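You operate a simulated robot arm through the tools that you are given. There is no shell and no other tool.

You run a simulated two-armed robot. Do the job below in one go: nothing can be reset, and whatever is moved stays where it is left.

JOB
Set the dishes at the riffle and run the hopper's sample into them.
Fine: the green dish on the chute mat by the meter, the orange one on the mat by the magnet; open the lever till the hopper is empty, then shut it.

Only the result counts: the job must be done as asked and must still hold three seconds after the hand-in. Knocking over, shifting, dropping, spilling or breaking anything else fails it.

ROBOT AND FRAMES
Two 6-joint arms with two-finger parallel grippers on one trunk that stands fixed in place. Base frame: the origin is at the foot of the trunk, x ahead of it, y to its left, z up; the work surface is at about z = 800. Readings come in mm, degrees, newtons and seconds.
The left shoulder is at [50, 170, 1273], the right one opposite. Each reaches about 1092 mm from its shoulder. Payload 1.57 kg a hand.
The tool frame of a hand sits at the grasp point between the pads (the TCP): z along the fingers, y along the line on which they close. The tips reach 30 mm beyond it. The gripper opens to 80 mm. The fingers are 17 mm wide and 12 mm thick; the gripper's body (40 by 82 mm) begins 80 mm behind the TCP.
Orientation is told as [roll, pitch, yaw] about the base's x, y, z axes, in that order, counted from this pose: with the fingers straight down and closing along the base's y, the tool's x points along the base's -x, its y along +y and its z along -z.

CONTROLS
- The arms move only by the tool play_rows. It takes "left_increments", "right_increments" or both (then of equal length, played together; a hand with none holds still); each is text: rows parted by semicolons, each of 7 numbers parted by spaces: the shift along the tool's x, y, z in mm, then the turn, a rotation vector about the tool's x, y, z in degrees, then the finger opening in mm, from 0 to 80. In form: x y z ax ay az claw; .... A call has 1 to 20 rows; each row shifts and turns the commanded pose from where the row before left it, along the tool's axes as they then stand. Rows are played at 5 a second. More than 50 mm and 8.6 degrees between two rows, or a gripper value outside its range, and nothing of the call is played. A pose out of reach is approached as far as the arm can. The call stops where the force on the tool passes 90 N (or 10 N more than at its start, if that is more) or the arm is blocked; 0.2 s more then pass. The fingers move at their own pace (about 45 mm/s each) and stop on an object; they squeeze with about 31 N. The grip force told is the motor's: it shows also when the fingers shut on nothing. Time passes only in rows, and 0.2 s behind the last, so rows that do not move let the fingers close. It gives the time, the measured TCP pose, the force on the tool (base axes), the opening and the grip force at its end, in the units of the frame above (readings bear some noise), with the torque about the TCP (base axes, N m) and any sound that the robot's microphone picked up, and new pictures: "views" is both (left out), scene, wrist or none (wrist: the cameras of the hands that moved).
- Cameras (640 x 400 px; columns grow to the right, rows downward): "scene" is now at [30.9, 35.8, 1843.5]; the picture's right is [0.44, -0.90, 0.00], its down [-0.67, -0.33, -0.67] and it looks along [0.60, 0.29, -0.74] (base axes); focal length 336 px, centre (320, 200). "left" rides on the left gripper at [72, 7, -122] in its tool frame; the picture's right is [-0.09, 1.00, 0.00], its down [-0.84, -0.08, -0.54] and it looks along [-0.54, -0.05, 0.84] (tool axes); focal length 238 px, centre (320, 200). "right" rides on the right gripper at [72, -7, -122] in its tool frame; the picture's right is [0.09, 1.00, 0.00], its down [-0.84, 0.08, -0.54] and it looks along [-0.54, 0.05, 0.84] (tool axes); focal length 238 px, centre (320, 200). There is no depth. A picture from a camera that has moved, and an enlarged one, comes with that camera's place and axes in the base frame and with its lens.
- lift_body(by): slides the trunk up (or, below 0, down) by that many mm; the arms and the scene camera ride with it, the base frame stays. It gives what a move gives, with no picture.
- head_to(pan, tilt): turns the head with the scene camera to pan (to the left, within 86 degrees either way) and tilt (down, from -29 to 69), counted from straight ahead of the robot. It gives what a move gives, and a new picture of the scene camera.
- close_up(camera, box): a new picture of the part [left, top, right, bottom] of that camera's present view, enlarged. It takes no simulated time.
- close_job(): hands the job in; it is judged then, once.

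Nothing tells you positions but the pictures and the camera data. Unless the task says otherwise, let go and move clear before handing in.

The tools are called after ">>>" as a command line: name --argument value ..., lists and objects as JSON in quotes. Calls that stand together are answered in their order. play_rows: Moves the arms, as the interface text tells. Its arguments: {"type":"object","properties":{"left_increments":{"type":"string"},"right_increments":{"type":"string"},"views":{"type":"string","enum":["both","scene","wrist","none"]}},"required":[]} The other tools are called the same way: lift_body (by) moves the trunk up or down; head_to (pan, tilt) turns the head that bears the scene camera; close_up (camera, box) takes an enlarged picture of a part of a camera's view; close_job () hands the job in.

At the start:

```text
time_s: 0.0
left_ee_pos: [498.1, 494.0, 1163.2]
left_orientation: [0.0, 0.0, 0.0]
left_force: [0.5, 0.3, -0.1]
left_wrist_torque: [0.01, 0.02, 0.0]
left_gripper_width: 79.9
left_gripper_force: 0.0
right_ee_pos: [647.2, -31.8, 1163.3]
right_orientation: [0.0, -0.1, 0.0]
right_force: [0.3, 0.6, -0.3]
right_wrist_torque: [0.04, -0.02, 0.01]
right_gripper_width: 80.1
right_gripper_force: 0.0
trunk travel left (down, up): [-888.0, 82.0]
head pan, tilt (commanded): [26.1, 48.0]
```

scene: 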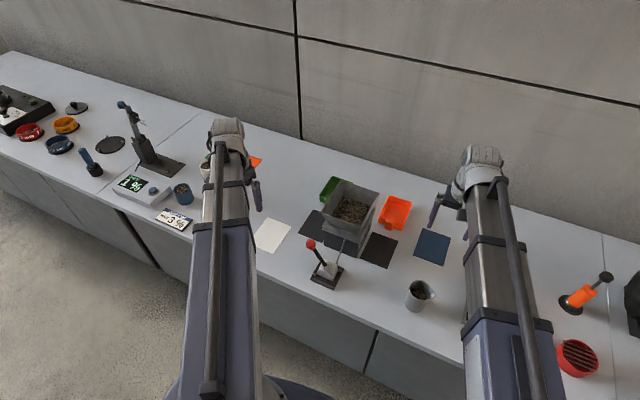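
right: 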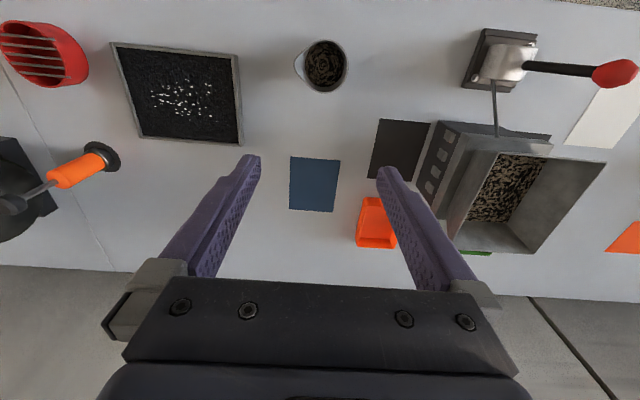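
left: 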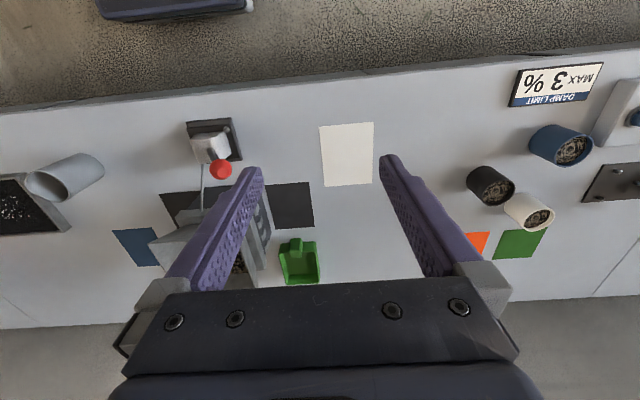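

I see the riffle splitter with its hopper in the middle of the bench, a green dish behind it on the left and an orange one on its right, dark mats on either side and a lever stand in front. I'll look closer before moving anything.

>>> close_up --camera "scene" --box '[240, 140, 480, 320]'

>>> close_up --camera "right" --box '[280, 20, 640, 260]'

>>> close_up --camera "left" --box '[60, 100, 400, 310]'

>>> close_up --camera "scene" --box '[0, 60, 240, 240]'

>>> close_up --camera "scene" --box '[480, 220, 640, 400]'

```text
2.22 times, centred on (360, 230) of scene
camera zoom: at [30.9, 35.8, 1843.5], right [0.44, -0.9, 0.0], down [-0.67, -0.33, -0.67], along [0.6, 0.29, -0.74], focal length 746 px, centre (231, 133)
```

zoom: 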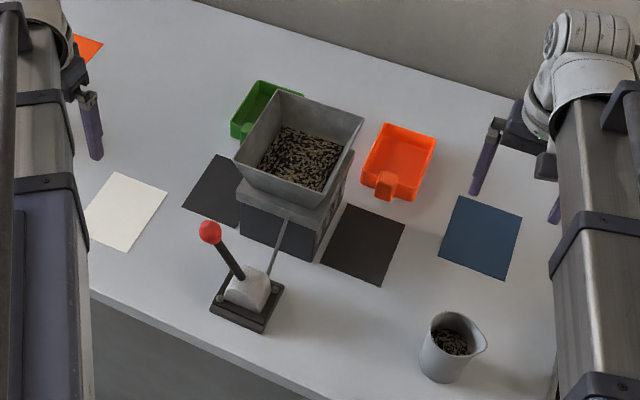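

```text
1.67 times, centred on (460, 140) of right
camera zoom: at [575.9, -38.4, 1284.8], right [-0.09, 1.0, 0.0], down [0.84, 0.08, 0.54], along [0.54, 0.05, -0.84], focal length 397 px, centre (87, 300)
```

zoom: 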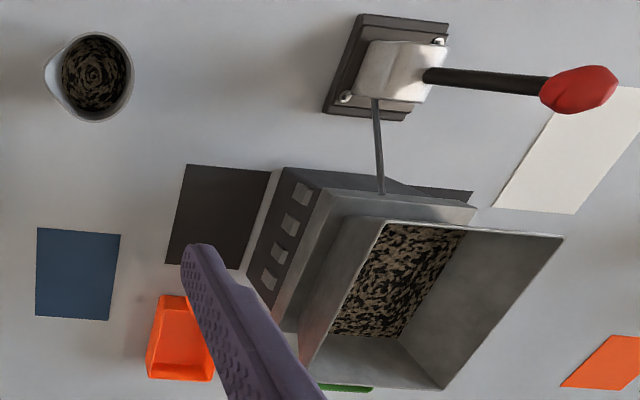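

```text
1.88 times, centred on (230, 205) of left
camera zoom: at [424.6, 499.0, 1283.6], right [0.09, 1.0, 0.0], down [0.84, -0.08, 0.54], along [0.54, -0.05, -0.84], focal length 449 px, centre (489, 191)
```

zoom: 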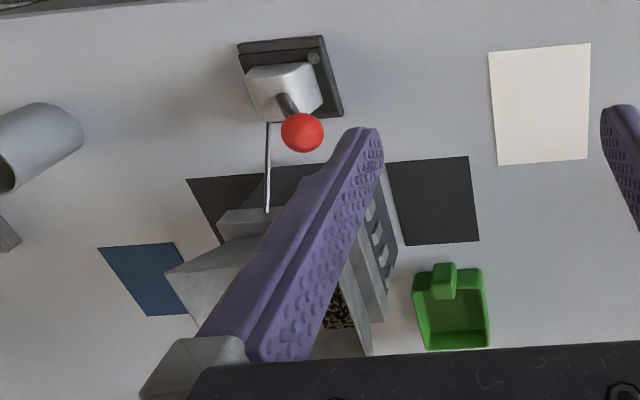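

```text
2.22 times, centred on (120, 150) of scene
camera zoom: at [30.9, 35.8, 1843.5], right [0.44, -0.9, 0.0], down [-0.67, -0.33, -0.67], along [0.6, 0.29, -0.74], focal length 746 px, centre (764, 311)
```

zoom: 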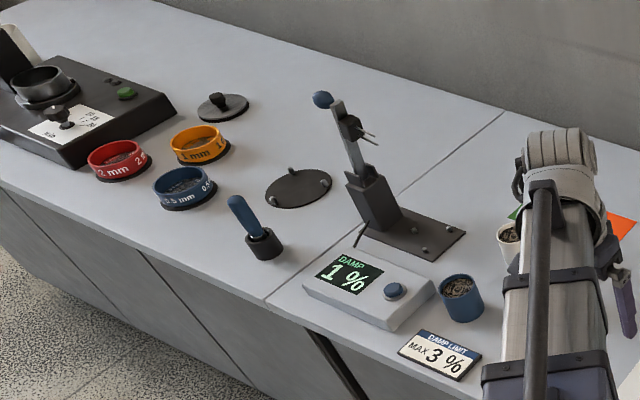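

```text
2.22 times, centred on (560, 310) of scene
camera zoom: at [30.9, 35.8, 1843.5], right [0.44, -0.9, 0.0], down [-0.67, -0.33, -0.67], along [0.6, 0.29, -0.74], focal length 746 px, centre (-213, -44)
```

zoom: 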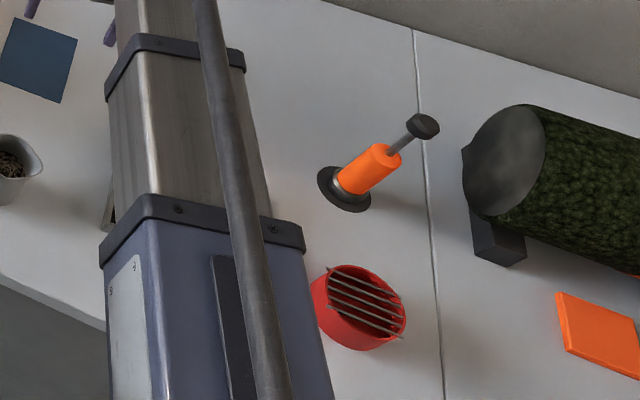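

The dishes carry small tabs towards the robot. There are dark mats on both sides of the riffle, and the damp meter (left side) reads 1% against a 3% limit; the red grated magnet is on the right. I'll move both hands back and up for clear views of the riffle.

>>> play_rows --left_increments "14 -40 -8 0 0 0 80; 14 -40 -8 0 0 0 80; 14 -40 -8 0 0 0 80; 14 -40 -8 0 0 0 80; 14 -40 -8 0 0 0 80; 0 0 0 0 0 0 80" --right_increments "25 -36 0 0 0 0 80; 25 -36 0 0 0 0 80; 25 -36 0 0 0 0 80; 25 -36 0 0 0 0 80; 25 -36 0 0 0 0 80; 25 -36 0 0 0 0 80"

```text
time_s: 1.4
left_ee_pos: [435.9, 297.5, 1162.8]
left_orientation: [0.0, 0.0, 0.0]
left_force: [0.2, -0.3, 0.2]
left_wrist_torque: [0.0, -0.03, 0.01]
left_gripper_width: 80.1
left_gripper_force: 0.1
left hand out of reach, approached as far as the arm can: row 1, 2, 3, 4, 5
right_ee_pos: [494.8, -246.1, 1163.4]
right_orientation: [0.0, -0.1, 0.1]
right_force: [-0.2, -0.2, 0.7]
right_wrist_torque: [0.04, 0.02, -0.01]
right_gripper_width: 80.0
right_gripper_force: 0.2
right hand out of reach, approached as far as the arm can: row 4
trunk travel left (down, up): [-888.0, 82.0]
head pan, tilt (commanded): [26.1, 48.0]
camera scene: at [30.2, 35.5, 1843.5], right [0.44, -0.9, 0.0], down [-0.67, -0.33, -0.67], along [0.6, 0.29, -0.74], focal length 336 px, centre (320, 200)
camera right: at [424.3, -252.4, 1285.0], right [-0.09, 1.0, 0.0], down [0.84, 0.08, 0.54], along [0.54, 0.05, -0.84], focal length 238 px, centre (320, 200)
camera left: at [364.9, 303.8, 1284.0], right [0.09, 1.0, 0.0], down [0.84, -0.08, 0.54], along [0.54, -0.05, -0.84], focal length 238 px, centre (320, 200)
```

scene: 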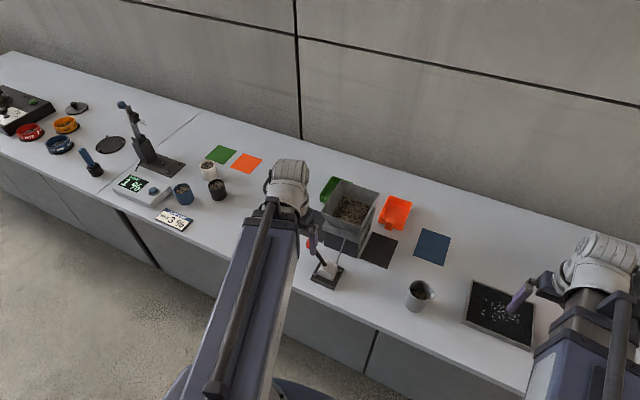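
right: 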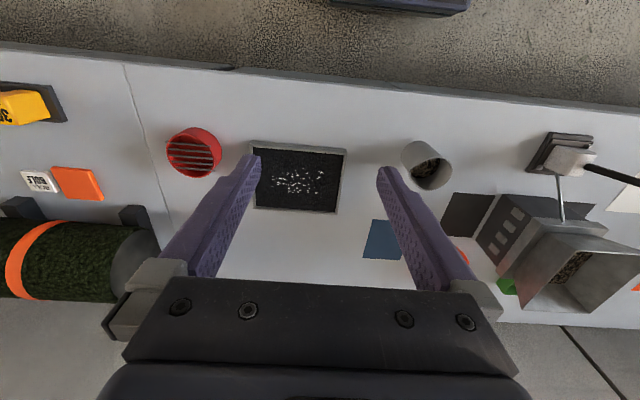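
left: 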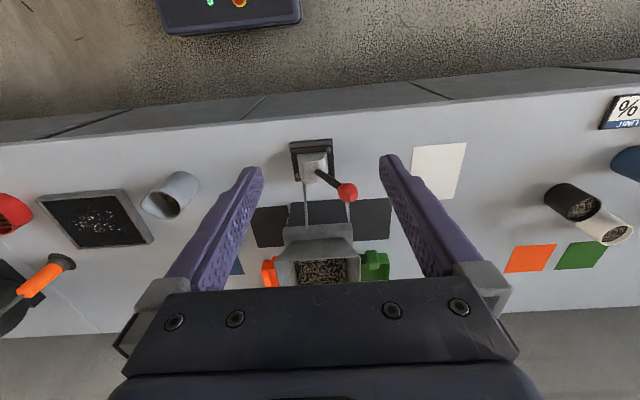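

Now the riffle sits in the left wrist view from the front. I'll take enlarged looks at it, the lever and the items on the right.

>>> close_up --camera "left" --box '[220, 120, 420, 290]'

>>> close_up --camera "scene" --box '[280, 150, 480, 320]'

>>> close_up --camera "right" --box '[0, 60, 400, 310]'

>>> head_to --pan -25 --tilt 45

```text
2.35 times, centred on (320, 205) of left
camera zoom: at [364.9, 303.8, 1284.0], right [0.09, 1.0, 0.0], down [0.84, -0.08, 0.54], along [0.54, -0.05, -0.84], focal length 561 px, centre (320, 188)
```

zoom: 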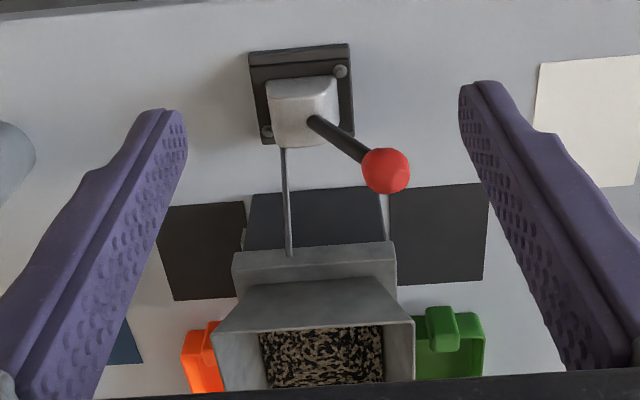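

```text
2.35 times, centred on (380, 235) of scene
camera zoom: at [30.2, 35.5, 1843.5], right [0.44, -0.9, 0.0], down [-0.67, -0.33, -0.67], along [0.6, 0.29, -0.74], focal length 789 px, centre (179, 118)
```

zoom: 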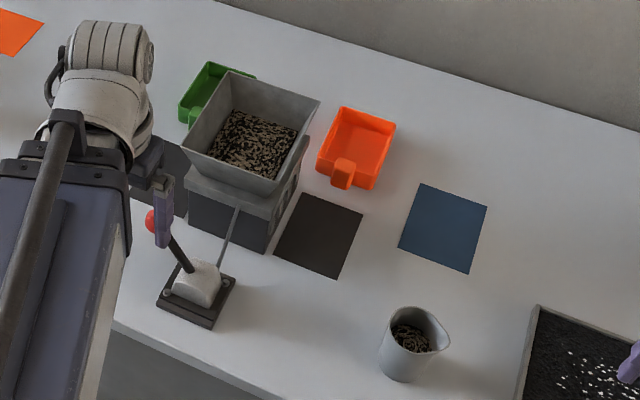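

```text
1.60 times, centred on (200, 185) of right
camera zoom: at [424.3, -252.4, 1285.0], right [-0.09, 1.0, 0.0], down [0.84, 0.08, 0.54], along [0.54, 0.05, -0.84], focal length 381 px, centre (512, 224)
```

zoom: 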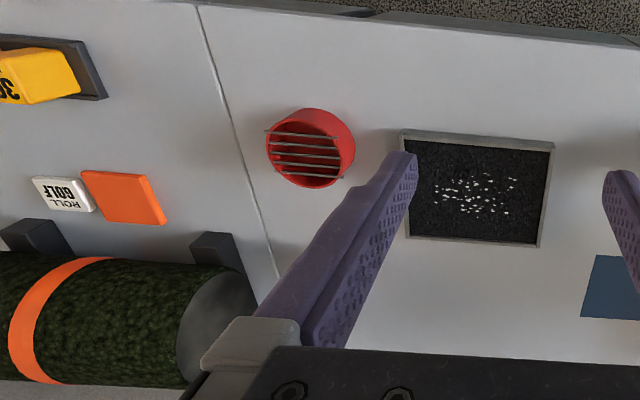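

```text
time_s: 2.6
left_ee_pos: [437.3, 299.3, 1161.5]
left_orientation: [0.0, 0.1, 0.0]
left_force: [-0.1, 0.3, 0.9]
left_wrist_torque: [0.0, 0.0, 0.03]
left_gripper_width: 79.9
left_gripper_force: 0.0
right_ee_pos: [496.8, -246.4, 1162.5]
right_orientation: [0.0, 0.0, 0.1]
right_force: [0.2, -0.4, 0.4]
right_wrist_torque: [-0.01, 0.04, -0.03]
right_gripper_width: 80.0
right_gripper_force: 0.1
trunk travel left (down, up): [-888.0, 82.0]
head pan, tilt (commanded): [-25.0, 45.0]
camera scene: at [33.8, -33.2, 1847.6], right [-0.42, -0.91, 0.0], down [-0.64, 0.3, -0.71], along [0.64, -0.3, -0.71], focal length 336 px, centre (320, 200)
```

scene: 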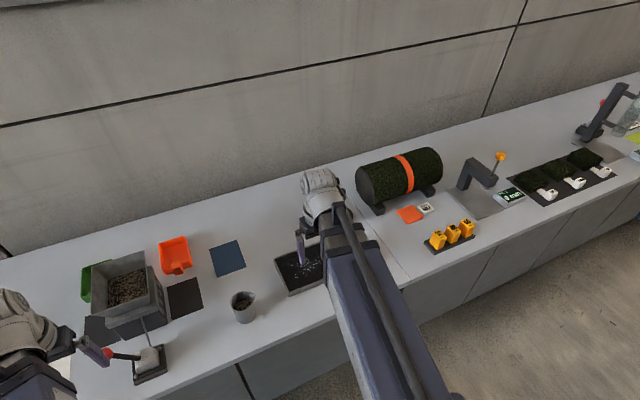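

The lever knob triangulates to about (570, 332, 945). It leans towards +y, and its pivot is near (568, 280, 860). The mats centre near (749, 400) and (749, 144), and both dishes stand behind them at x of about 920. I'll bring each hand up high on its own side for a view of its dish.

>>> head_to --pan 20 --tilt 48

>>> play_rows --left_increments "0 20 10 0 0 0 80; 0 30 10 0 0 0 80; -20 30 10 0 0 0 80; -40 25 10 0 0 0 80; -40 20 10 0 0 0 80; -40 10 10 0 0 0 80; -40 0 10 0 0 0 80; -40 0 10 0 0 0 80; -40 0 10 0 0 0 80; -40 0 10 0 0 0 80; 0 0 0 0 0 0 80" --right_increments "-24 36 8 0 0 0 80; -24 36 8 0 0 0 80; -24 36 8 0 0 0 80; -24 36 8 0 0 0 80; -24 36 8 0 0 0 80; -24 36 8 0 0 0 80; -24 36 8 0 0 0 80; -24 36 8 0 0 0 80; -24 36 8 0 0 0 80; -24 30 8 0 0 0 80; 0 0 0 0 0 0 80"

```text
time_s: 3.7
left_ee_pos: [438.5, 298.7, 1162.2]
left_orientation: [0.0, 0.1, 0.0]
left_force: [-0.5, 0.1, 0.6]
left_wrist_torque: [0.03, -0.04, -0.01]
left_gripper_width: 79.9
left_gripper_force: 0.1
right_ee_pos: [496.3, -246.1, 1162.4]
right_orientation: [-0.1, -0.1, 0.0]
right_force: [-1.6, 0.8, -0.1]
right_wrist_torque: [0.02, 0.01, 0.0]
right_gripper_width: 79.8
right_gripper_force: 0.1
trunk travel left (down, up): [-888.0, 82.0]
head pan, tilt (commanded): [20.0, 48.0]
camera scene: at [34.1, 28.0, 1843.4], right [0.34, -0.94, 0.0], down [-0.7, -0.25, -0.67], along [0.63, 0.23, -0.74], focal length 336 px, centre (320, 200)
```

scene: 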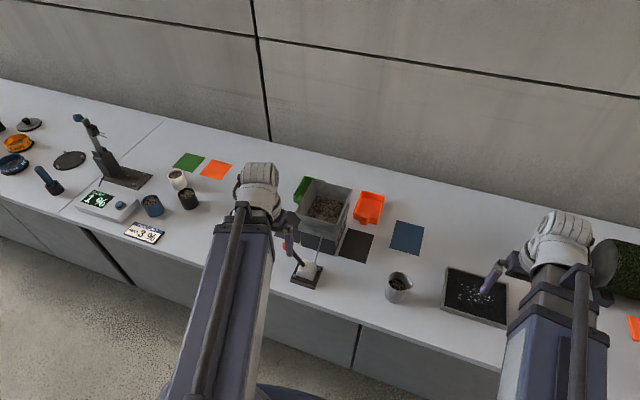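

```text
time_s: 6.1
left_ee_pos: [736.9, 426.9, 1164.0]
left_orientation: [0.1, 0.0, 0.1]
left_force: [-0.5, 0.3, 1.1]
left_wrist_torque: [0.02, -0.01, -0.03]
left_gripper_width: 80.0
left_gripper_force: 0.0
left hand out of reach, approached as far as the arm can: row 1, 2, 3, 4, 5, 6, 7, 8, 9, 10
right_ee_pos: [733.7, 104.5, 1162.1]
right_orientation: [0.0, -0.1, 0.0]
right_force: [-0.1, 0.0, -0.6]
right_wrist_torque: [0.0, -0.02, 0.02]
right_gripper_width: 79.9
right_gripper_force: 0.0
right hand out of reach, approached as far as the arm can: row 1, 2, 3, 4, 5, 6, 7, 8, 9, 10
trunk travel left (down, up): [-888.0, 82.0]
head pan, tilt (commanded): [20.0, 48.0]
camera scene: at [32.9, 27.7, 1843.5], right [0.34, -0.94, 0.0], down [-0.7, -0.25, -0.67], along [0.63, 0.23, -0.74], focal length 336 px, centre (320, 200)
camera right: at [663.5, 98.9, 1285.3], right [-0.09, 1.0, 0.0], down [0.84, 0.08, 0.54], along [0.54, 0.05, -0.84], focal length 238 px, centre (320, 200)
camera left: at [664.6, 433.4, 1284.2], right [0.09, 1.0, 0.0], down [0.84, -0.08, 0.54], along [0.54, -0.05, -0.84], focal length 238 px, centre (320, 200)
```

scene: 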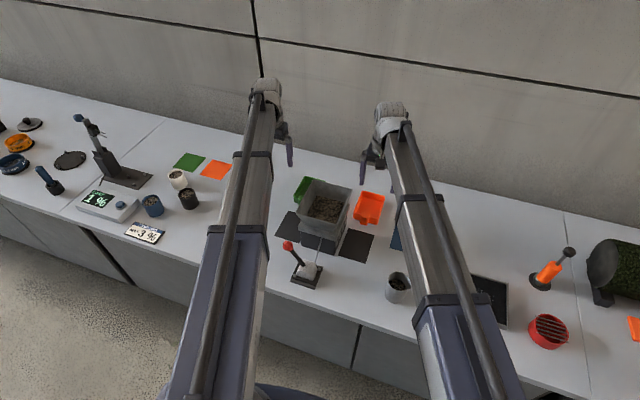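
right: 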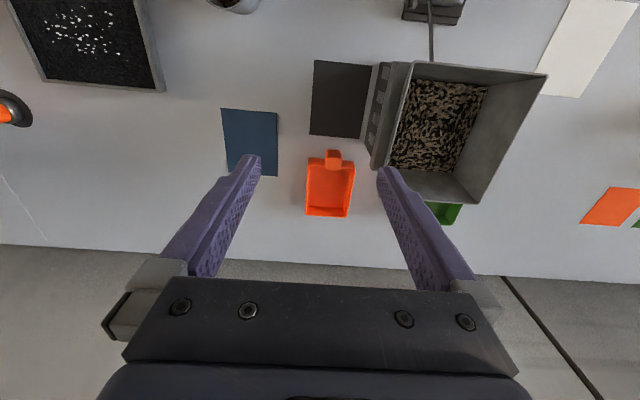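
left: 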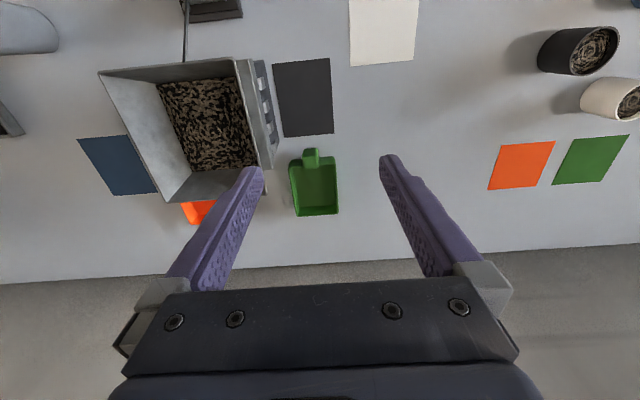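

Sideways moves worked, but neither hand's height changed, so the arms seem to keep to one level and the trunk may give the vertical travel. I'll try a pure vertical row to confirm that.

>>> play_rows --right_increments "0 0 20 0 0 0 80; 0 0 20 0 0 0 80; 0 0 0 0 0 0 80" --views "none"

>>> close_up --camera "scene" --box '[160, 60, 560, 310]'

>>> close_up --camera "right" --box '[200, 40, 460, 230]'

>>> close_up --camera "left" --box '[180, 40, 440, 230]'

```text
time_s: 6.9
left_ee_pos: [737.9, 428.1, 1163.3]
left_orientation: [0.0, 0.0, 0.0]
left_force: [0.0, -0.4, -0.7]
left_wrist_torque: [-0.03, -0.01, 0.0]
left_gripper_width: 79.7
left_gripper_force: 0.0
right_ee_pos: [735.0, 104.9, 1162.2]
right_orientation: [0.0, 0.0, 0.2]
right_force: [1.0, 0.1, -0.3]
right_wrist_torque: [0.02, 0.0, -0.04]
right_gripper_width: 80.1
right_gripper_force: 0.0
right hand out of reach, approached as far as the arm can: row 1, 2
trunk travel left (down, up): [-888.0, 82.0]
head pan, tilt (commanded): [20.0, 48.0]
```

```text
1.60 times, centred on (360, 185) of scene
camera zoom: at [34.2, 28.1, 1843.4], right [0.34, -0.94, 0.0], down [-0.7, -0.25, -0.67], along [0.63, 0.23, -0.74], focal length 537 px, centre (256, 224)
```

zoom: 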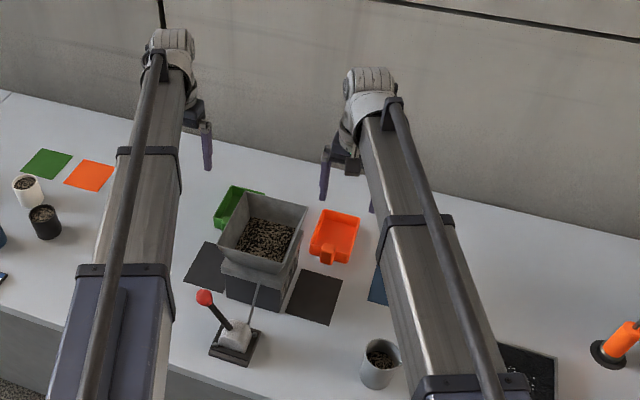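

```text
2.11 times, centred on (330, 135) of right
camera zoom: at [664.5, 98.8, 1284.8], right [-0.09, 1.0, 0.0], down [0.84, 0.08, 0.54], along [0.54, 0.05, -0.84], focal length 502 px, centre (299, 337)
```

zoom: 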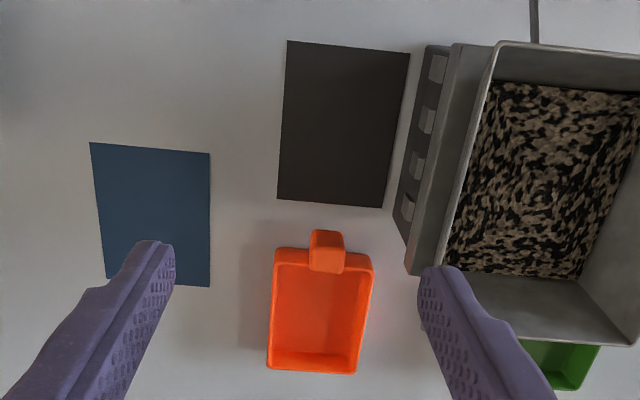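

```text
2.11 times, centred on (310, 135) of left
camera zoom: at [665.4, 433.8, 1283.6], right [0.09, 1.0, 0.0], down [0.84, -0.08, 0.54], along [0.54, -0.05, -0.84], focal length 502 px, centre (341, 337)
```

zoom: 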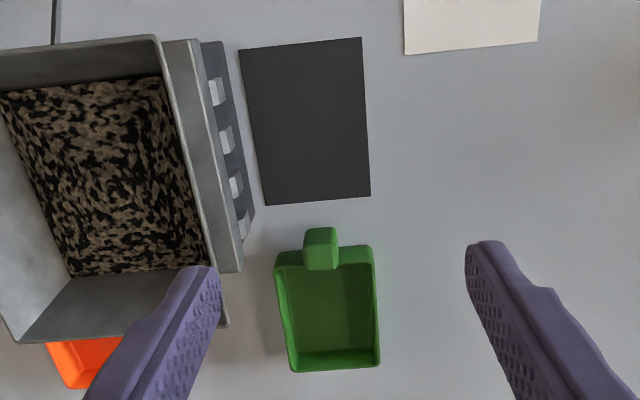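

Height only changes with the trunk, so the arm tubes come down with the hands. Before lowering I need the tubes' clearance over the hopper and lever, so I'll look closely at the tubes.

>>> close_up --camera "scene" --box '[360, 90, 520, 190]'

>>> close_up --camera "scene" --box '[370, 180, 530, 400]'

>>> close_up --camera "scene" --box '[200, 70, 320, 240]'

```text
4.00 times, centred on (440, 140) of scene
camera zoom: at [34.2, 28.1, 1843.4], right [0.34, -0.94, 0.0], down [-0.7, -0.25, -0.67], along [0.63, 0.23, -0.74], focal length 1342 px, centre (-160, 440)
```

zoom: 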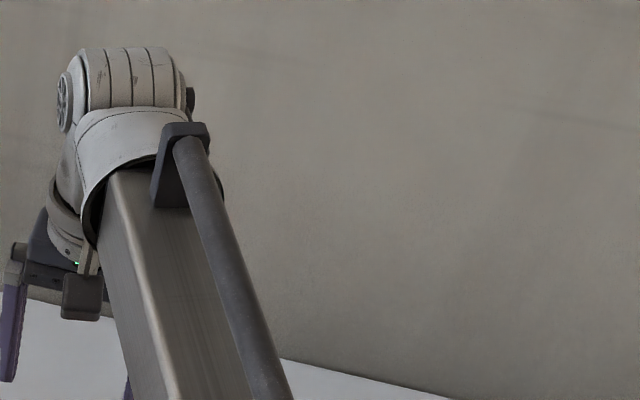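

```text
1.82 times, centred on (450, 290) of scene
camera zoom: at [34.2, 28.1, 1843.4], right [0.34, -0.94, 0.0], down [-0.7, -0.25, -0.67], along [0.63, 0.23, -0.74], focal length 610 px, centre (84, 36)
```

zoom: 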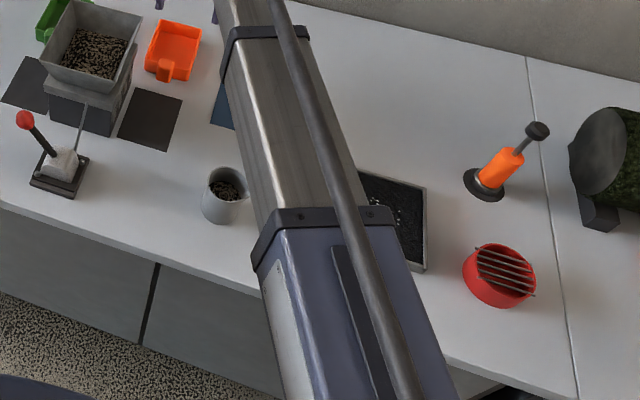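

```text
2.35 times, centred on (260, 155) of scene
camera zoom: at [34.2, 28.1, 1843.4], right [0.34, -0.94, 0.0], down [-0.7, -0.25, -0.67], along [0.63, 0.23, -0.74], focal length 789 px, centre (461, 306)
```

zoom: 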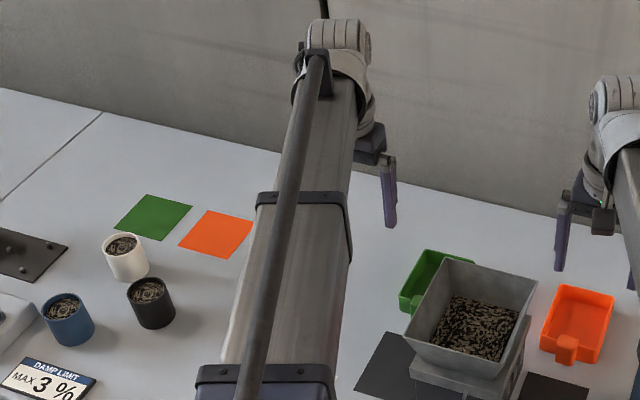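

The tube bottoms come out near z 1357 now, so they clear the hopper rim (z about 990) even with the hands at dish level. I'll zoom in on the dish tabs to get their size and height.

>>> close_up --camera "right" --box '[290, 130, 380, 230]'

>>> close_up --camera "left" --box '[270, 130, 360, 230]'

>>> close_up --camera "scene" --box '[270, 160, 400, 260]'

>>> close_up --camera "scene" --box '[260, 220, 350, 300]'

```text
4.00 times, centred on (335, 180) of right
camera zoom: at [664.5, 98.8, 1284.8], right [-0.09, 1.0, 0.0], down [0.84, 0.08, 0.54], along [0.54, 0.05, -0.84], focal length 953 px, centre (260, 280)
```

zoom: 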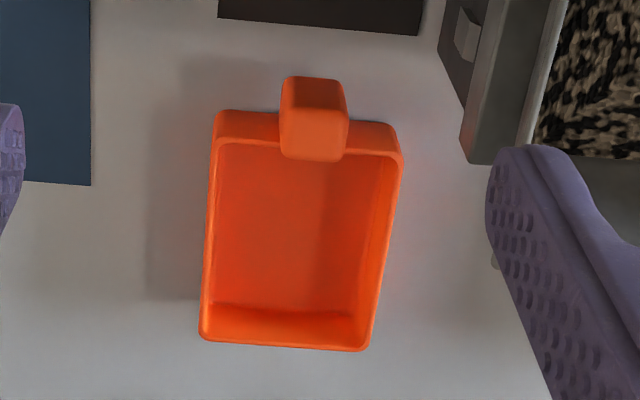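

```text
4.00 times, centred on (315, 180) of left
camera zoom: at [665.4, 433.8, 1283.6], right [0.09, 1.0, 0.0], down [0.84, -0.08, 0.54], along [0.54, -0.05, -0.84], focal length 953 px, centre (340, 280)
```

zoom: 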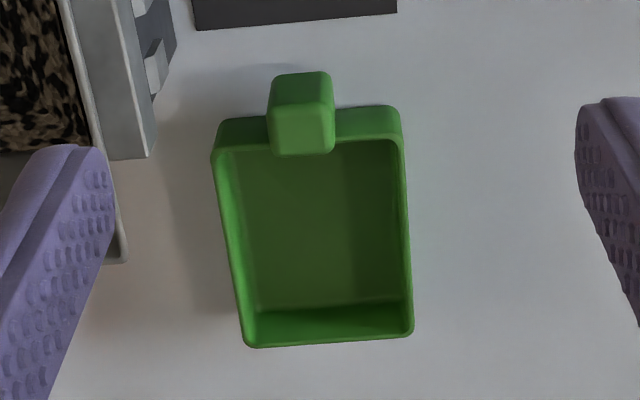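

```text
4.00 times, centred on (335, 210) of scene
camera zoom: at [34.2, 28.1, 1843.4], right [0.34, -0.94, 0.0], down [-0.7, -0.25, -0.67], along [0.63, 0.23, -0.74], focal length 1342 px, centre (260, 160)
```

zoom: 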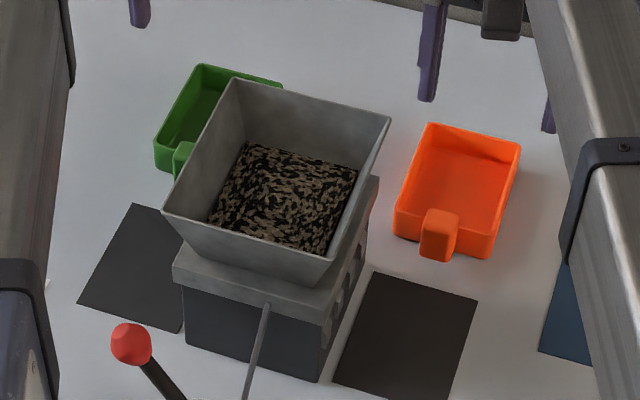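

```text
5.00 times, centred on (305, 260) of scene
camera zoom: at [34.2, 28.1, 1843.4], right [0.34, -0.94, 0.0], down [-0.7, -0.25, -0.67], along [0.63, 0.23, -0.74], focal length 1678 px, centre (395, -100)
```

zoom: 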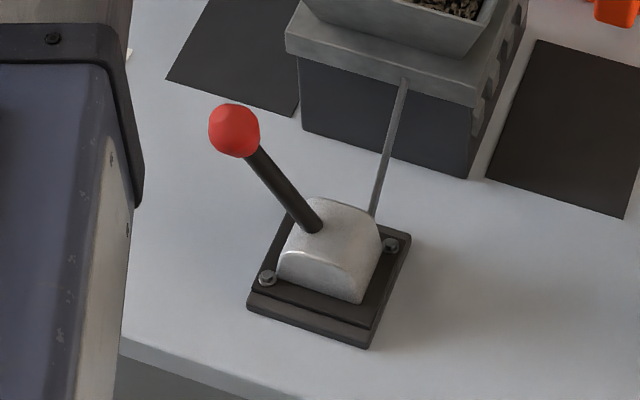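

The dishes measure about 122 x 98 mm with tabs at (857, 398) and (857, 142). Each needs a straight 179 mm pull towards the robot to centre on its mat. I'll turn the head to get a second baseline on the right arm's tube height before lowering.

>>> head_to --pan -30 --tilt 50

>>> close_up --camera "scene" --box '[0, 0, 320, 200]'

```text
time_s: 8.1
left_ee_pos: [737.1, 428.1, 1163.6]
left_orientation: [0.1, 0.0, 0.0]
left_force: [-0.2, -0.5, -0.5]
left_wrist_torque: [-0.01, 0.01, 0.01]
left_gripper_width: 80.0
left_gripper_force: 0.0
right_ee_pos: [736.2, 104.7, 1162.2]
right_orientation: [0.0, 0.0, 0.0]
right_force: [-0.6, -0.7, -0.3]
right_wrist_torque: [0.02, 0.01, -0.01]
right_gripper_width: 79.7
right_gripper_force: 0.1
trunk travel left (down, up): [-888.0, 82.0]
head pan, tilt (commanded): [-30.0, 50.0]
camera scene: at [26.8, -37.3, 1840.7], right [-0.5, -0.87, 0.0], down [-0.66, 0.38, -0.64], along [0.56, -0.32, -0.77], focal length 336 px, centre (320, 200)
```

scene: 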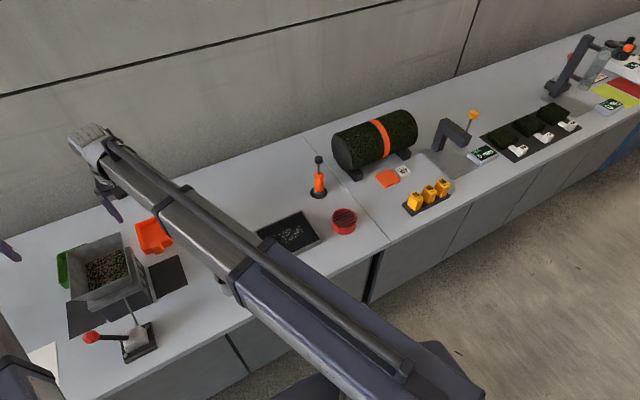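

```text
2.00 times, centred on (160, 100) of scene
camera zoom: at [26.8, -37.3, 1840.7], right [-0.5, -0.87, 0.0], down [-0.66, 0.38, -0.64], along [0.56, -0.32, -0.77], focal length 671 px, centre (640, 400)
```

zoom: 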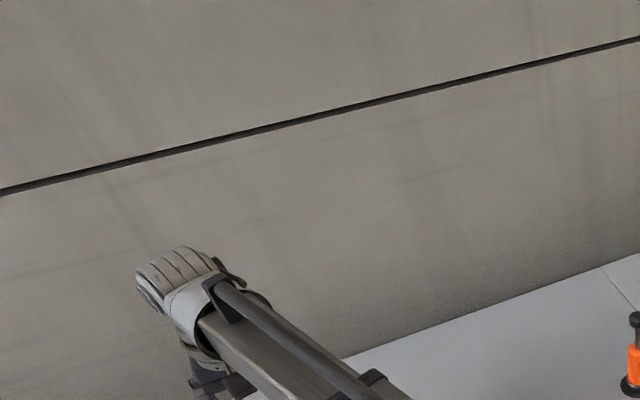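

>>> close_up --camera "scene" --box '[60, 110, 260, 290]'

>>> close_up --camera "scene" --box '[80, 120, 180, 230]'

```text
2.22 times, centred on (160, 200) of scene
camera zoom: at [26.8, -37.3, 1840.7], right [-0.5, -0.87, 0.0], down [-0.66, 0.38, -0.64], along [0.56, -0.32, -0.77], focal length 746 px, centre (676, 200)
```

zoom: 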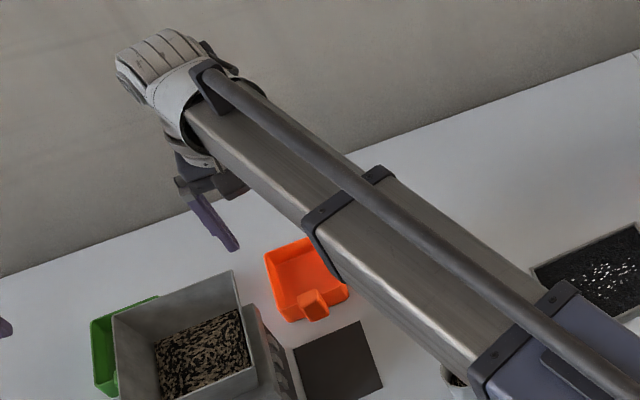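

```text
3.64 times, centred on (130, 175) of scene
camera zoom: at [26.8, -37.3, 1840.7], right [-0.5, -0.87, 0.0], down [-0.66, 0.38, -0.64], along [0.56, -0.32, -0.77], focal length 1220 px, centre (1011, 291)
```

zoom: 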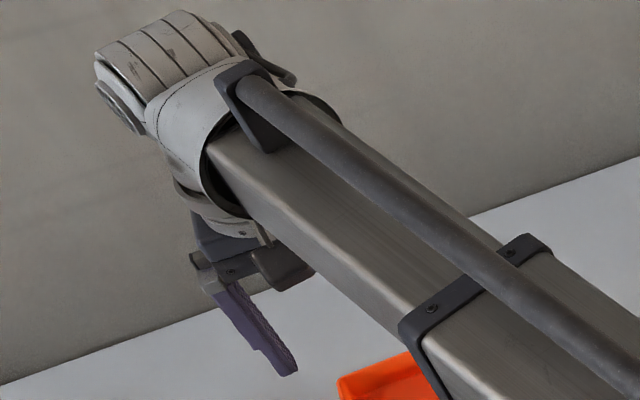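

>>> close_up --camera "scene" --box '[100, 140, 160, 180]'

>>> close_up --camera "scene" --box '[150, 180, 230, 240]'

```text
10.00 times, centred on (130, 160) of scene
camera zoom: at [26.8, -37.3, 1840.7], right [-0.5, -0.87, 0.0], down [-0.66, 0.38, -0.64], along [0.56, -0.32, -0.77], focal length 3355 px, centre (2220, 600)
```

zoom: 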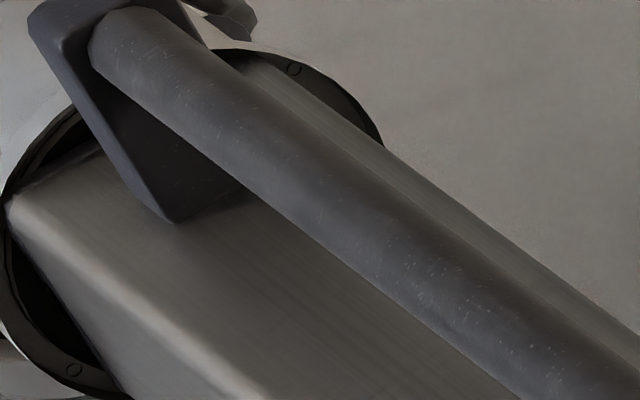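

```text
6.67 times, centred on (190, 210) of scene
camera zoom: at [26.8, -37.3, 1840.7], right [-0.5, -0.87, 0.0], down [-0.66, 0.38, -0.64], along [0.56, -0.32, -0.77], focal length 2237 px, centre (1187, 133)
```

zoom: 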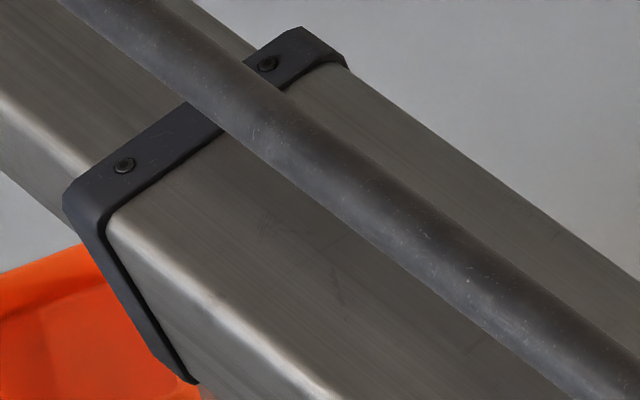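

The tube underside now works out at about z 1349. At gripping height it will be about 1029, which clears the hopper rim (990) and the lever knob (about 962). I'll put both hands above their tabs and narrow the fingers.

>>> play_rows --left_increments "-29 -7.4 0 0 0 0 60; -29 -7.4 0 0 0 0 60; -29 -7.4 0 0 0 0 60; -30 -7.3 0 0 0 0 60; 0 0 0 0 0 0 60" --right_increments "-29 9.5 0 0 0 0 60; -29 9.5 0 0 0 0 60; -30 9.5 0 0 0 0 60; -30 9.3 0 0 0 0 60; 0 0 0 0 0 0 60" --views "wrist"

>>> head_to --pan 20 --tilt 45

```text
time_s: 9.3
left_ee_pos: [851.6, 399.4, 1163.4]
left_orientation: [-0.1, 0.0, 0.0]
left_force: [0.2, 0.3, 1.0]
left_wrist_torque: [0.0, -0.01, 0.02]
left_gripper_width: 60.2
left_gripper_force: 0.0
right_ee_pos: [853.9, 141.5, 1162.9]
right_orientation: [0.0, 0.1, 0.1]
right_force: [0.1, 0.1, 0.2]
right_wrist_torque: [-0.01, -0.04, 0.01]
right_gripper_width: 60.0
right_gripper_force: 0.0
trunk travel left (down, up): [-888.0, 82.0]
head pan, tilt (commanded): [-30.0, 50.0]
camera right: at [782.0, 135.8, 1285.4], right [-0.09, 1.0, 0.0], down [0.84, 0.08, 0.54], along [0.54, 0.05, -0.84], focal length 238 px, centre (320, 200)
camera left: at [779.8, 405.2, 1284.1], right [0.09, 1.0, 0.0], down [0.84, -0.08, 0.54], along [0.54, -0.05, -0.84], focal length 238 px, centre (320, 200)
```

right: 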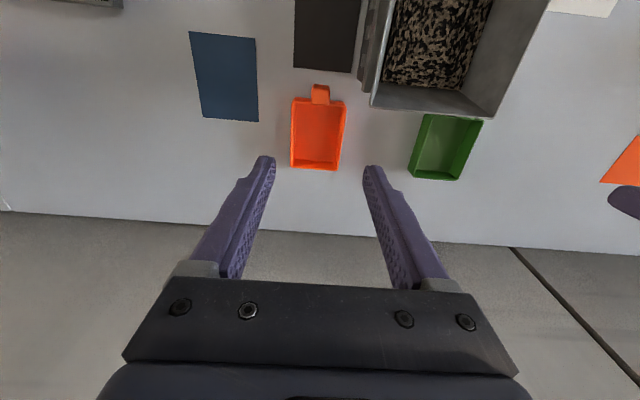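
left: 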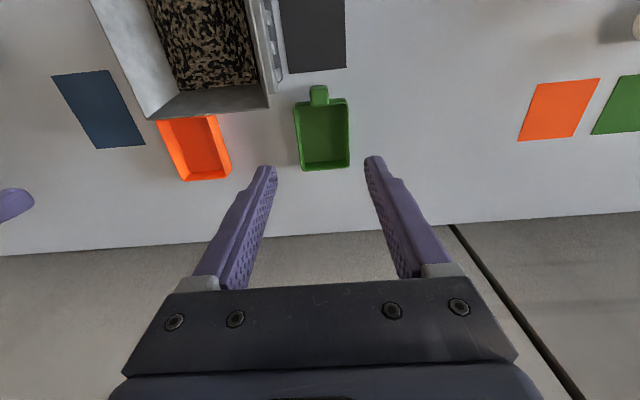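

```text
time_s: 10.5
left_ee_pos: [852.7, 399.0, 1162.0]
left_orientation: [0.1, 0.0, -0.1]
left_force: [0.3, 0.0, 0.8]
left_wrist_torque: [0.0, 0.0, 0.02]
left_gripper_width: 59.8
left_gripper_force: 0.1
right_ee_pos: [853.8, 141.8, 1163.1]
right_orientation: [0.0, 0.0, 0.0]
right_force: [-0.5, -0.7, -0.3]
right_wrist_torque: [0.03, -0.04, -0.01]
right_gripper_width: 60.0
right_gripper_force: 0.0
trunk travel left (down, up): [-888.0, 82.0]
head pan, tilt (commanded): [20.0, 45.0]
camera scene: at [36.7, 29.0, 1847.6], right [0.34, -0.94, 0.0], down [-0.66, -0.24, -0.71], along [0.66, 0.24, -0.71], focal length 336 px, centre (320, 200)
```

scene: 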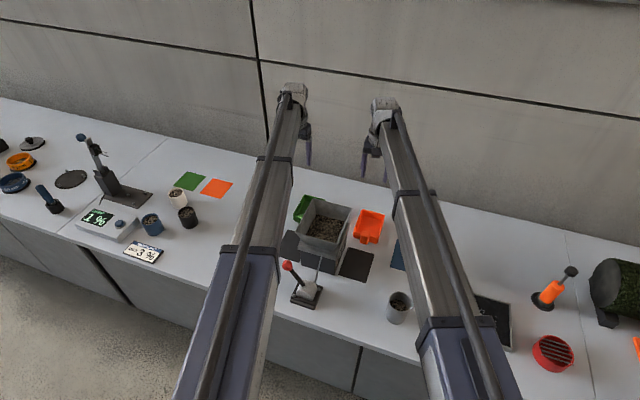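

Both hands are over their tabs. I'll lower the trunk by 220 mm and look again from the wrist cameras.

>>> lift_body --by -220

>>> close_up --camera "left" --box '[160, 20, 480, 220]'

>>> close_up --camera "right" --box '[160, 20, 480, 220]'

>>> close_up --camera "scene" --box '[0, 0, 640, 400]'

```text
time_s: 12.8
left_ee_pos: [852.1, 399.1, 942.9]
left_orientation: [-0.1, -0.1, 0.0]
left_force: [0.0, 0.6, 0.5]
left_wrist_torque: [0.01, 0.0, 0.01]
left_gripper_width: 59.9
left_gripper_force: 0.1
right_ee_pos: [853.2, 142.3, 943.1]
right_orientation: [0.0, -0.1, 0.0]
right_force: [0.1, 0.3, 0.2]
right_wrist_torque: [0.0, -0.01, -0.01]
right_gripper_width: 60.0
right_gripper_force: 0.1
trunk travel left (down, up): [-668.0, 302.0]
head pan, tilt (commanded): [20.0, 45.0]
```

```text
2.00 times, centred on (320, 120) of left
camera zoom: at [780.5, 405.4, 1063.7], right [0.09, 1.0, 0.0], down [0.84, -0.08, 0.54], along [0.54, -0.05, -0.84], focal length 477 px, centre (320, 360)
```

zoom: 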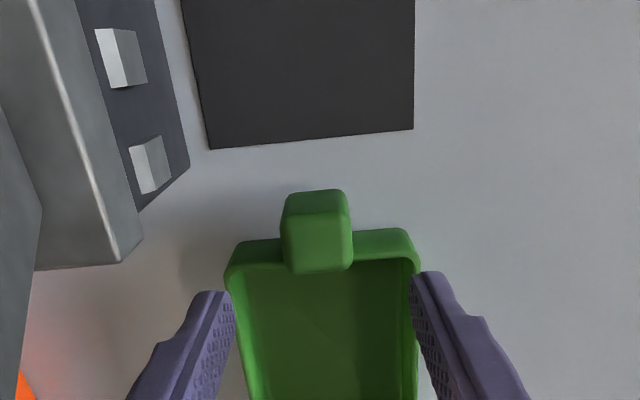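

```text
2.00 times, centred on (320, 120) of right
camera zoom: at [782.7, 135.9, 1064.9], right [-0.09, 1.0, 0.0], down [0.84, 0.08, 0.54], along [0.54, 0.05, -0.84], focal length 477 px, centre (320, 360)
```

zoom: 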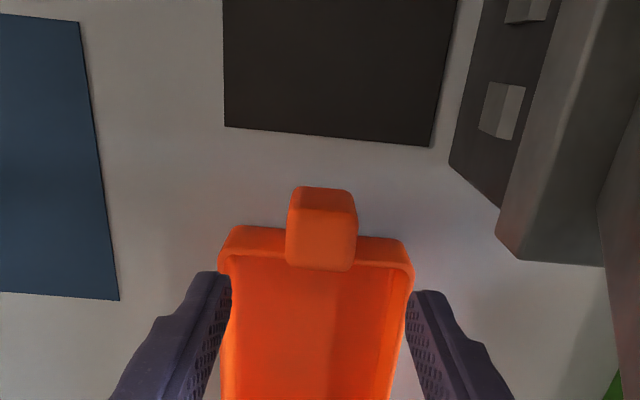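

```text
1.00 times, centred on (320, 200) of scene (not enlarged: the box is as wide or as high as the picture)
camera zoom: at [36.4, 28.9, 1627.7], right [0.34, -0.94, 0.0], down [-0.66, -0.24, -0.71], along [0.66, 0.24, -0.71], focal length 336 px, centre (320, 200)
```

zoom: 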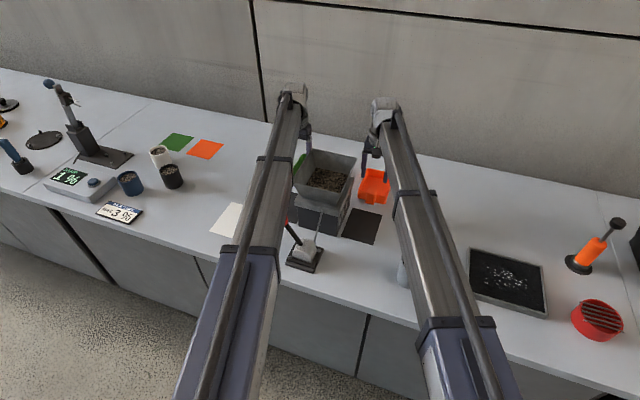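

The tabs are centred at about (853, 397.5) and (853, 143), with tops near z 844, and the fingers straddle both. I'll descend in two steps, nudging the left hand 1.5 mm first.

>>> play_rows --left_increments "-0.5 -1.5 0 0 0 0 60" --right_increments "0 0.5 0 0 0 0 60" --views "none"

>>> lift_body --by -60

>>> close_up --camera "left" --box '[160, 0, 480, 200]'

>>> close_up --camera "right" --box '[160, 0, 480, 200]'

>>> close_up --camera "scene" --box '[240, 80, 440, 280]'

```text
time_s: 13.2
left_ee_pos: [851.6, 398.8, 942.7]
left_orientation: [0.0, 0.1, 0.0]
left_force: [-0.3, -0.1, -0.5]
left_wrist_torque: [-0.02, -0.03, -0.04]
left_gripper_width: 60.1
left_gripper_force: 0.0
right_ee_pos: [853.1, 141.6, 942.6]
right_orientation: [0.0, 0.0, -0.1]
right_force: [-0.3, -0.2, 0.2]
right_wrist_torque: [0.02, 0.03, -0.02]
right_gripper_width: 59.9
right_gripper_force: 0.1
trunk travel left (down, up): [-668.0, 302.0]
head pan, tilt (commanded): [20.0, 45.0]
```

```text
time_s: 14.2
left_ee_pos: [852.0, 398.6, 882.7]
left_orientation: [0.0, 0.1, 0.0]
left_force: [-0.6, -0.3, -0.7]
left_wrist_torque: [0.01, -0.03, -0.03]
left_gripper_width: 60.3
left_gripper_force: 0.1
right_ee_pos: [854.1, 141.7, 882.7]
right_orientation: [-0.1, 0.0, 0.0]
right_force: [0.3, 0.5, -0.2]
right_wrist_torque: [0.01, 0.04, 0.0]
right_gripper_width: 60.0
right_gripper_force: 0.1
trunk travel left (down, up): [-608.0, 362.0]
head pan, tilt (commanded): [20.0, 45.0]
```

```text
2.00 times, centred on (320, 100) of left
camera zoom: at [780.3, 404.0, 1003.8], right [0.09, 1.0, 0.0], down [0.84, -0.08, 0.54], along [0.54, -0.05, -0.84], focal length 477 px, centre (320, 400)
```

zoom: 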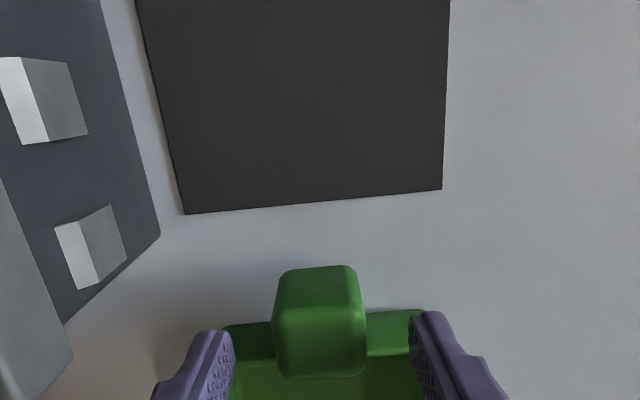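

```text
2.00 times, centred on (320, 100) of right
camera zoom: at [783.1, 136.1, 1005.0], right [-0.09, 1.0, 0.0], down [0.84, 0.08, 0.54], along [0.54, 0.05, -0.84], focal length 477 px, centre (320, 400)
```

zoom: 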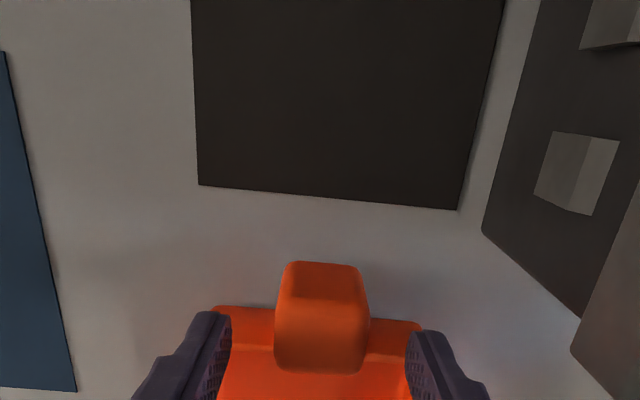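

```text
2.00 times, centred on (340, 180) of scene
camera zoom: at [36.3, 28.9, 1567.7], right [0.34, -0.94, 0.0], down [-0.66, -0.24, -0.71], along [0.66, 0.24, -0.71], focal length 671 px, centre (280, 240)
```

zoom: 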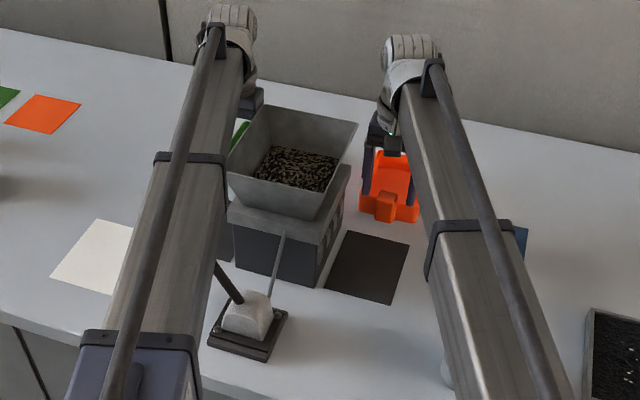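

Alignment is good, so I'll go down the last 42 mm and then close both grippers on the tabs.

>>> lift_body --by -41

>>> play_rows --left_increments "0 0 0 0 0 0 45; 0 0 0 0 0 0 30; 0 0 0 0 0 0 20; 0 0 0 0 0 0 20; 0 0 0 0 0 0 20" --right_increments "0 0 0 0 0 0 45; 0 0 0 0 0 0 30; 0 0 0 0 0 0 20; 0 0 0 0 0 0 20; 0 0 0 0 0 0 20" --views "both"

```text
time_s: 15.0
left_ee_pos: [851.9, 398.6, 842.6]
left_orientation: [0.0, 0.0, -0.1]
left_force: [0.5, 0.0, 0.5]
left_wrist_torque: [0.03, 0.0, -0.02]
left_gripper_width: 59.9
left_gripper_force: 0.1
right_ee_pos: [854.6, 141.2, 842.4]
right_orientation: [0.0, 0.0, 0.0]
right_force: [0.9, 0.1, -0.7]
right_wrist_torque: [0.01, -0.01, 0.01]
right_gripper_width: 60.0
right_gripper_force: 0.1
trunk travel left (down, up): [-567.0, 403.0]
head pan, tilt (commanded): [20.0, 45.0]
```

```text
time_s: 16.2
left_ee_pos: [852.3, 398.1, 842.3]
left_orientation: [0.0, 0.1, 0.1]
left_force: [-0.3, -0.7, 0.3]
left_wrist_torque: [0.01, -0.01, 0.02]
left_gripper_width: 31.6
left_gripper_force: 31.1
right_ee_pos: [854.9, 141.1, 843.6]
right_orientation: [0.0, -0.1, 0.0]
right_force: [-0.6, 0.2, -0.2]
right_wrist_torque: [0.0, -0.02, 0.02]
right_gripper_width: 31.5
right_gripper_force: 31.0
trunk travel left (down, up): [-567.0, 403.0]
head pan, tilt (commanded): [20.0, 45.0]
camera scene: at [36.4, 28.9, 1526.6], right [0.34, -0.94, 0.0], down [-0.66, -0.24, -0.71], along [0.66, 0.24, -0.71], focal length 336 px, centre (320, 200)
camera right: at [783.1, 136.1, 963.8], right [-0.09, 1.0, 0.0], down [0.84, 0.08, 0.54], along [0.54, 0.05, -0.84], focal length 238 px, centre (320, 200)
camera left: at [780.4, 404.0, 962.6], right [0.09, 1.0, 0.0], down [0.84, -0.08, 0.54], along [0.54, -0.05, -0.84], focal length 238 px, centre (320, 200)
```

scene: 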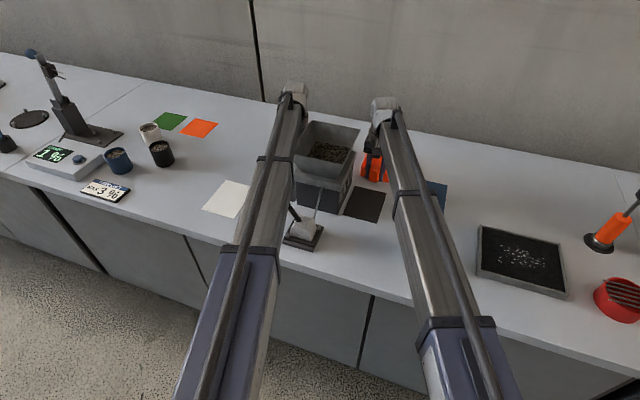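
right: 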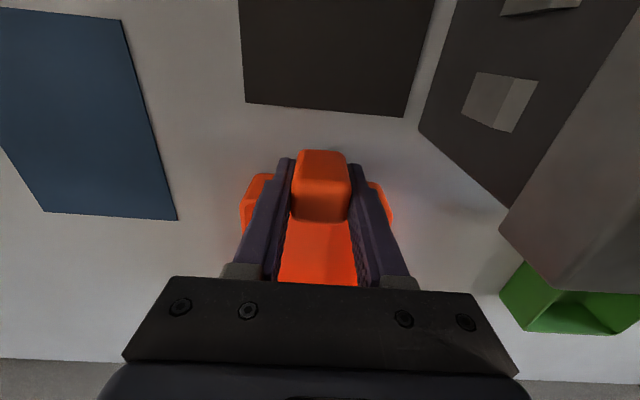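
left: 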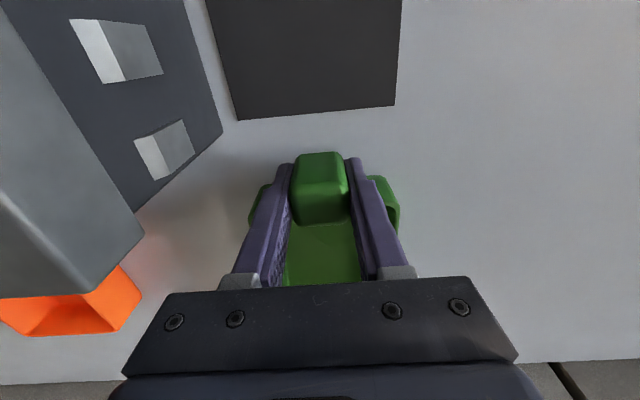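

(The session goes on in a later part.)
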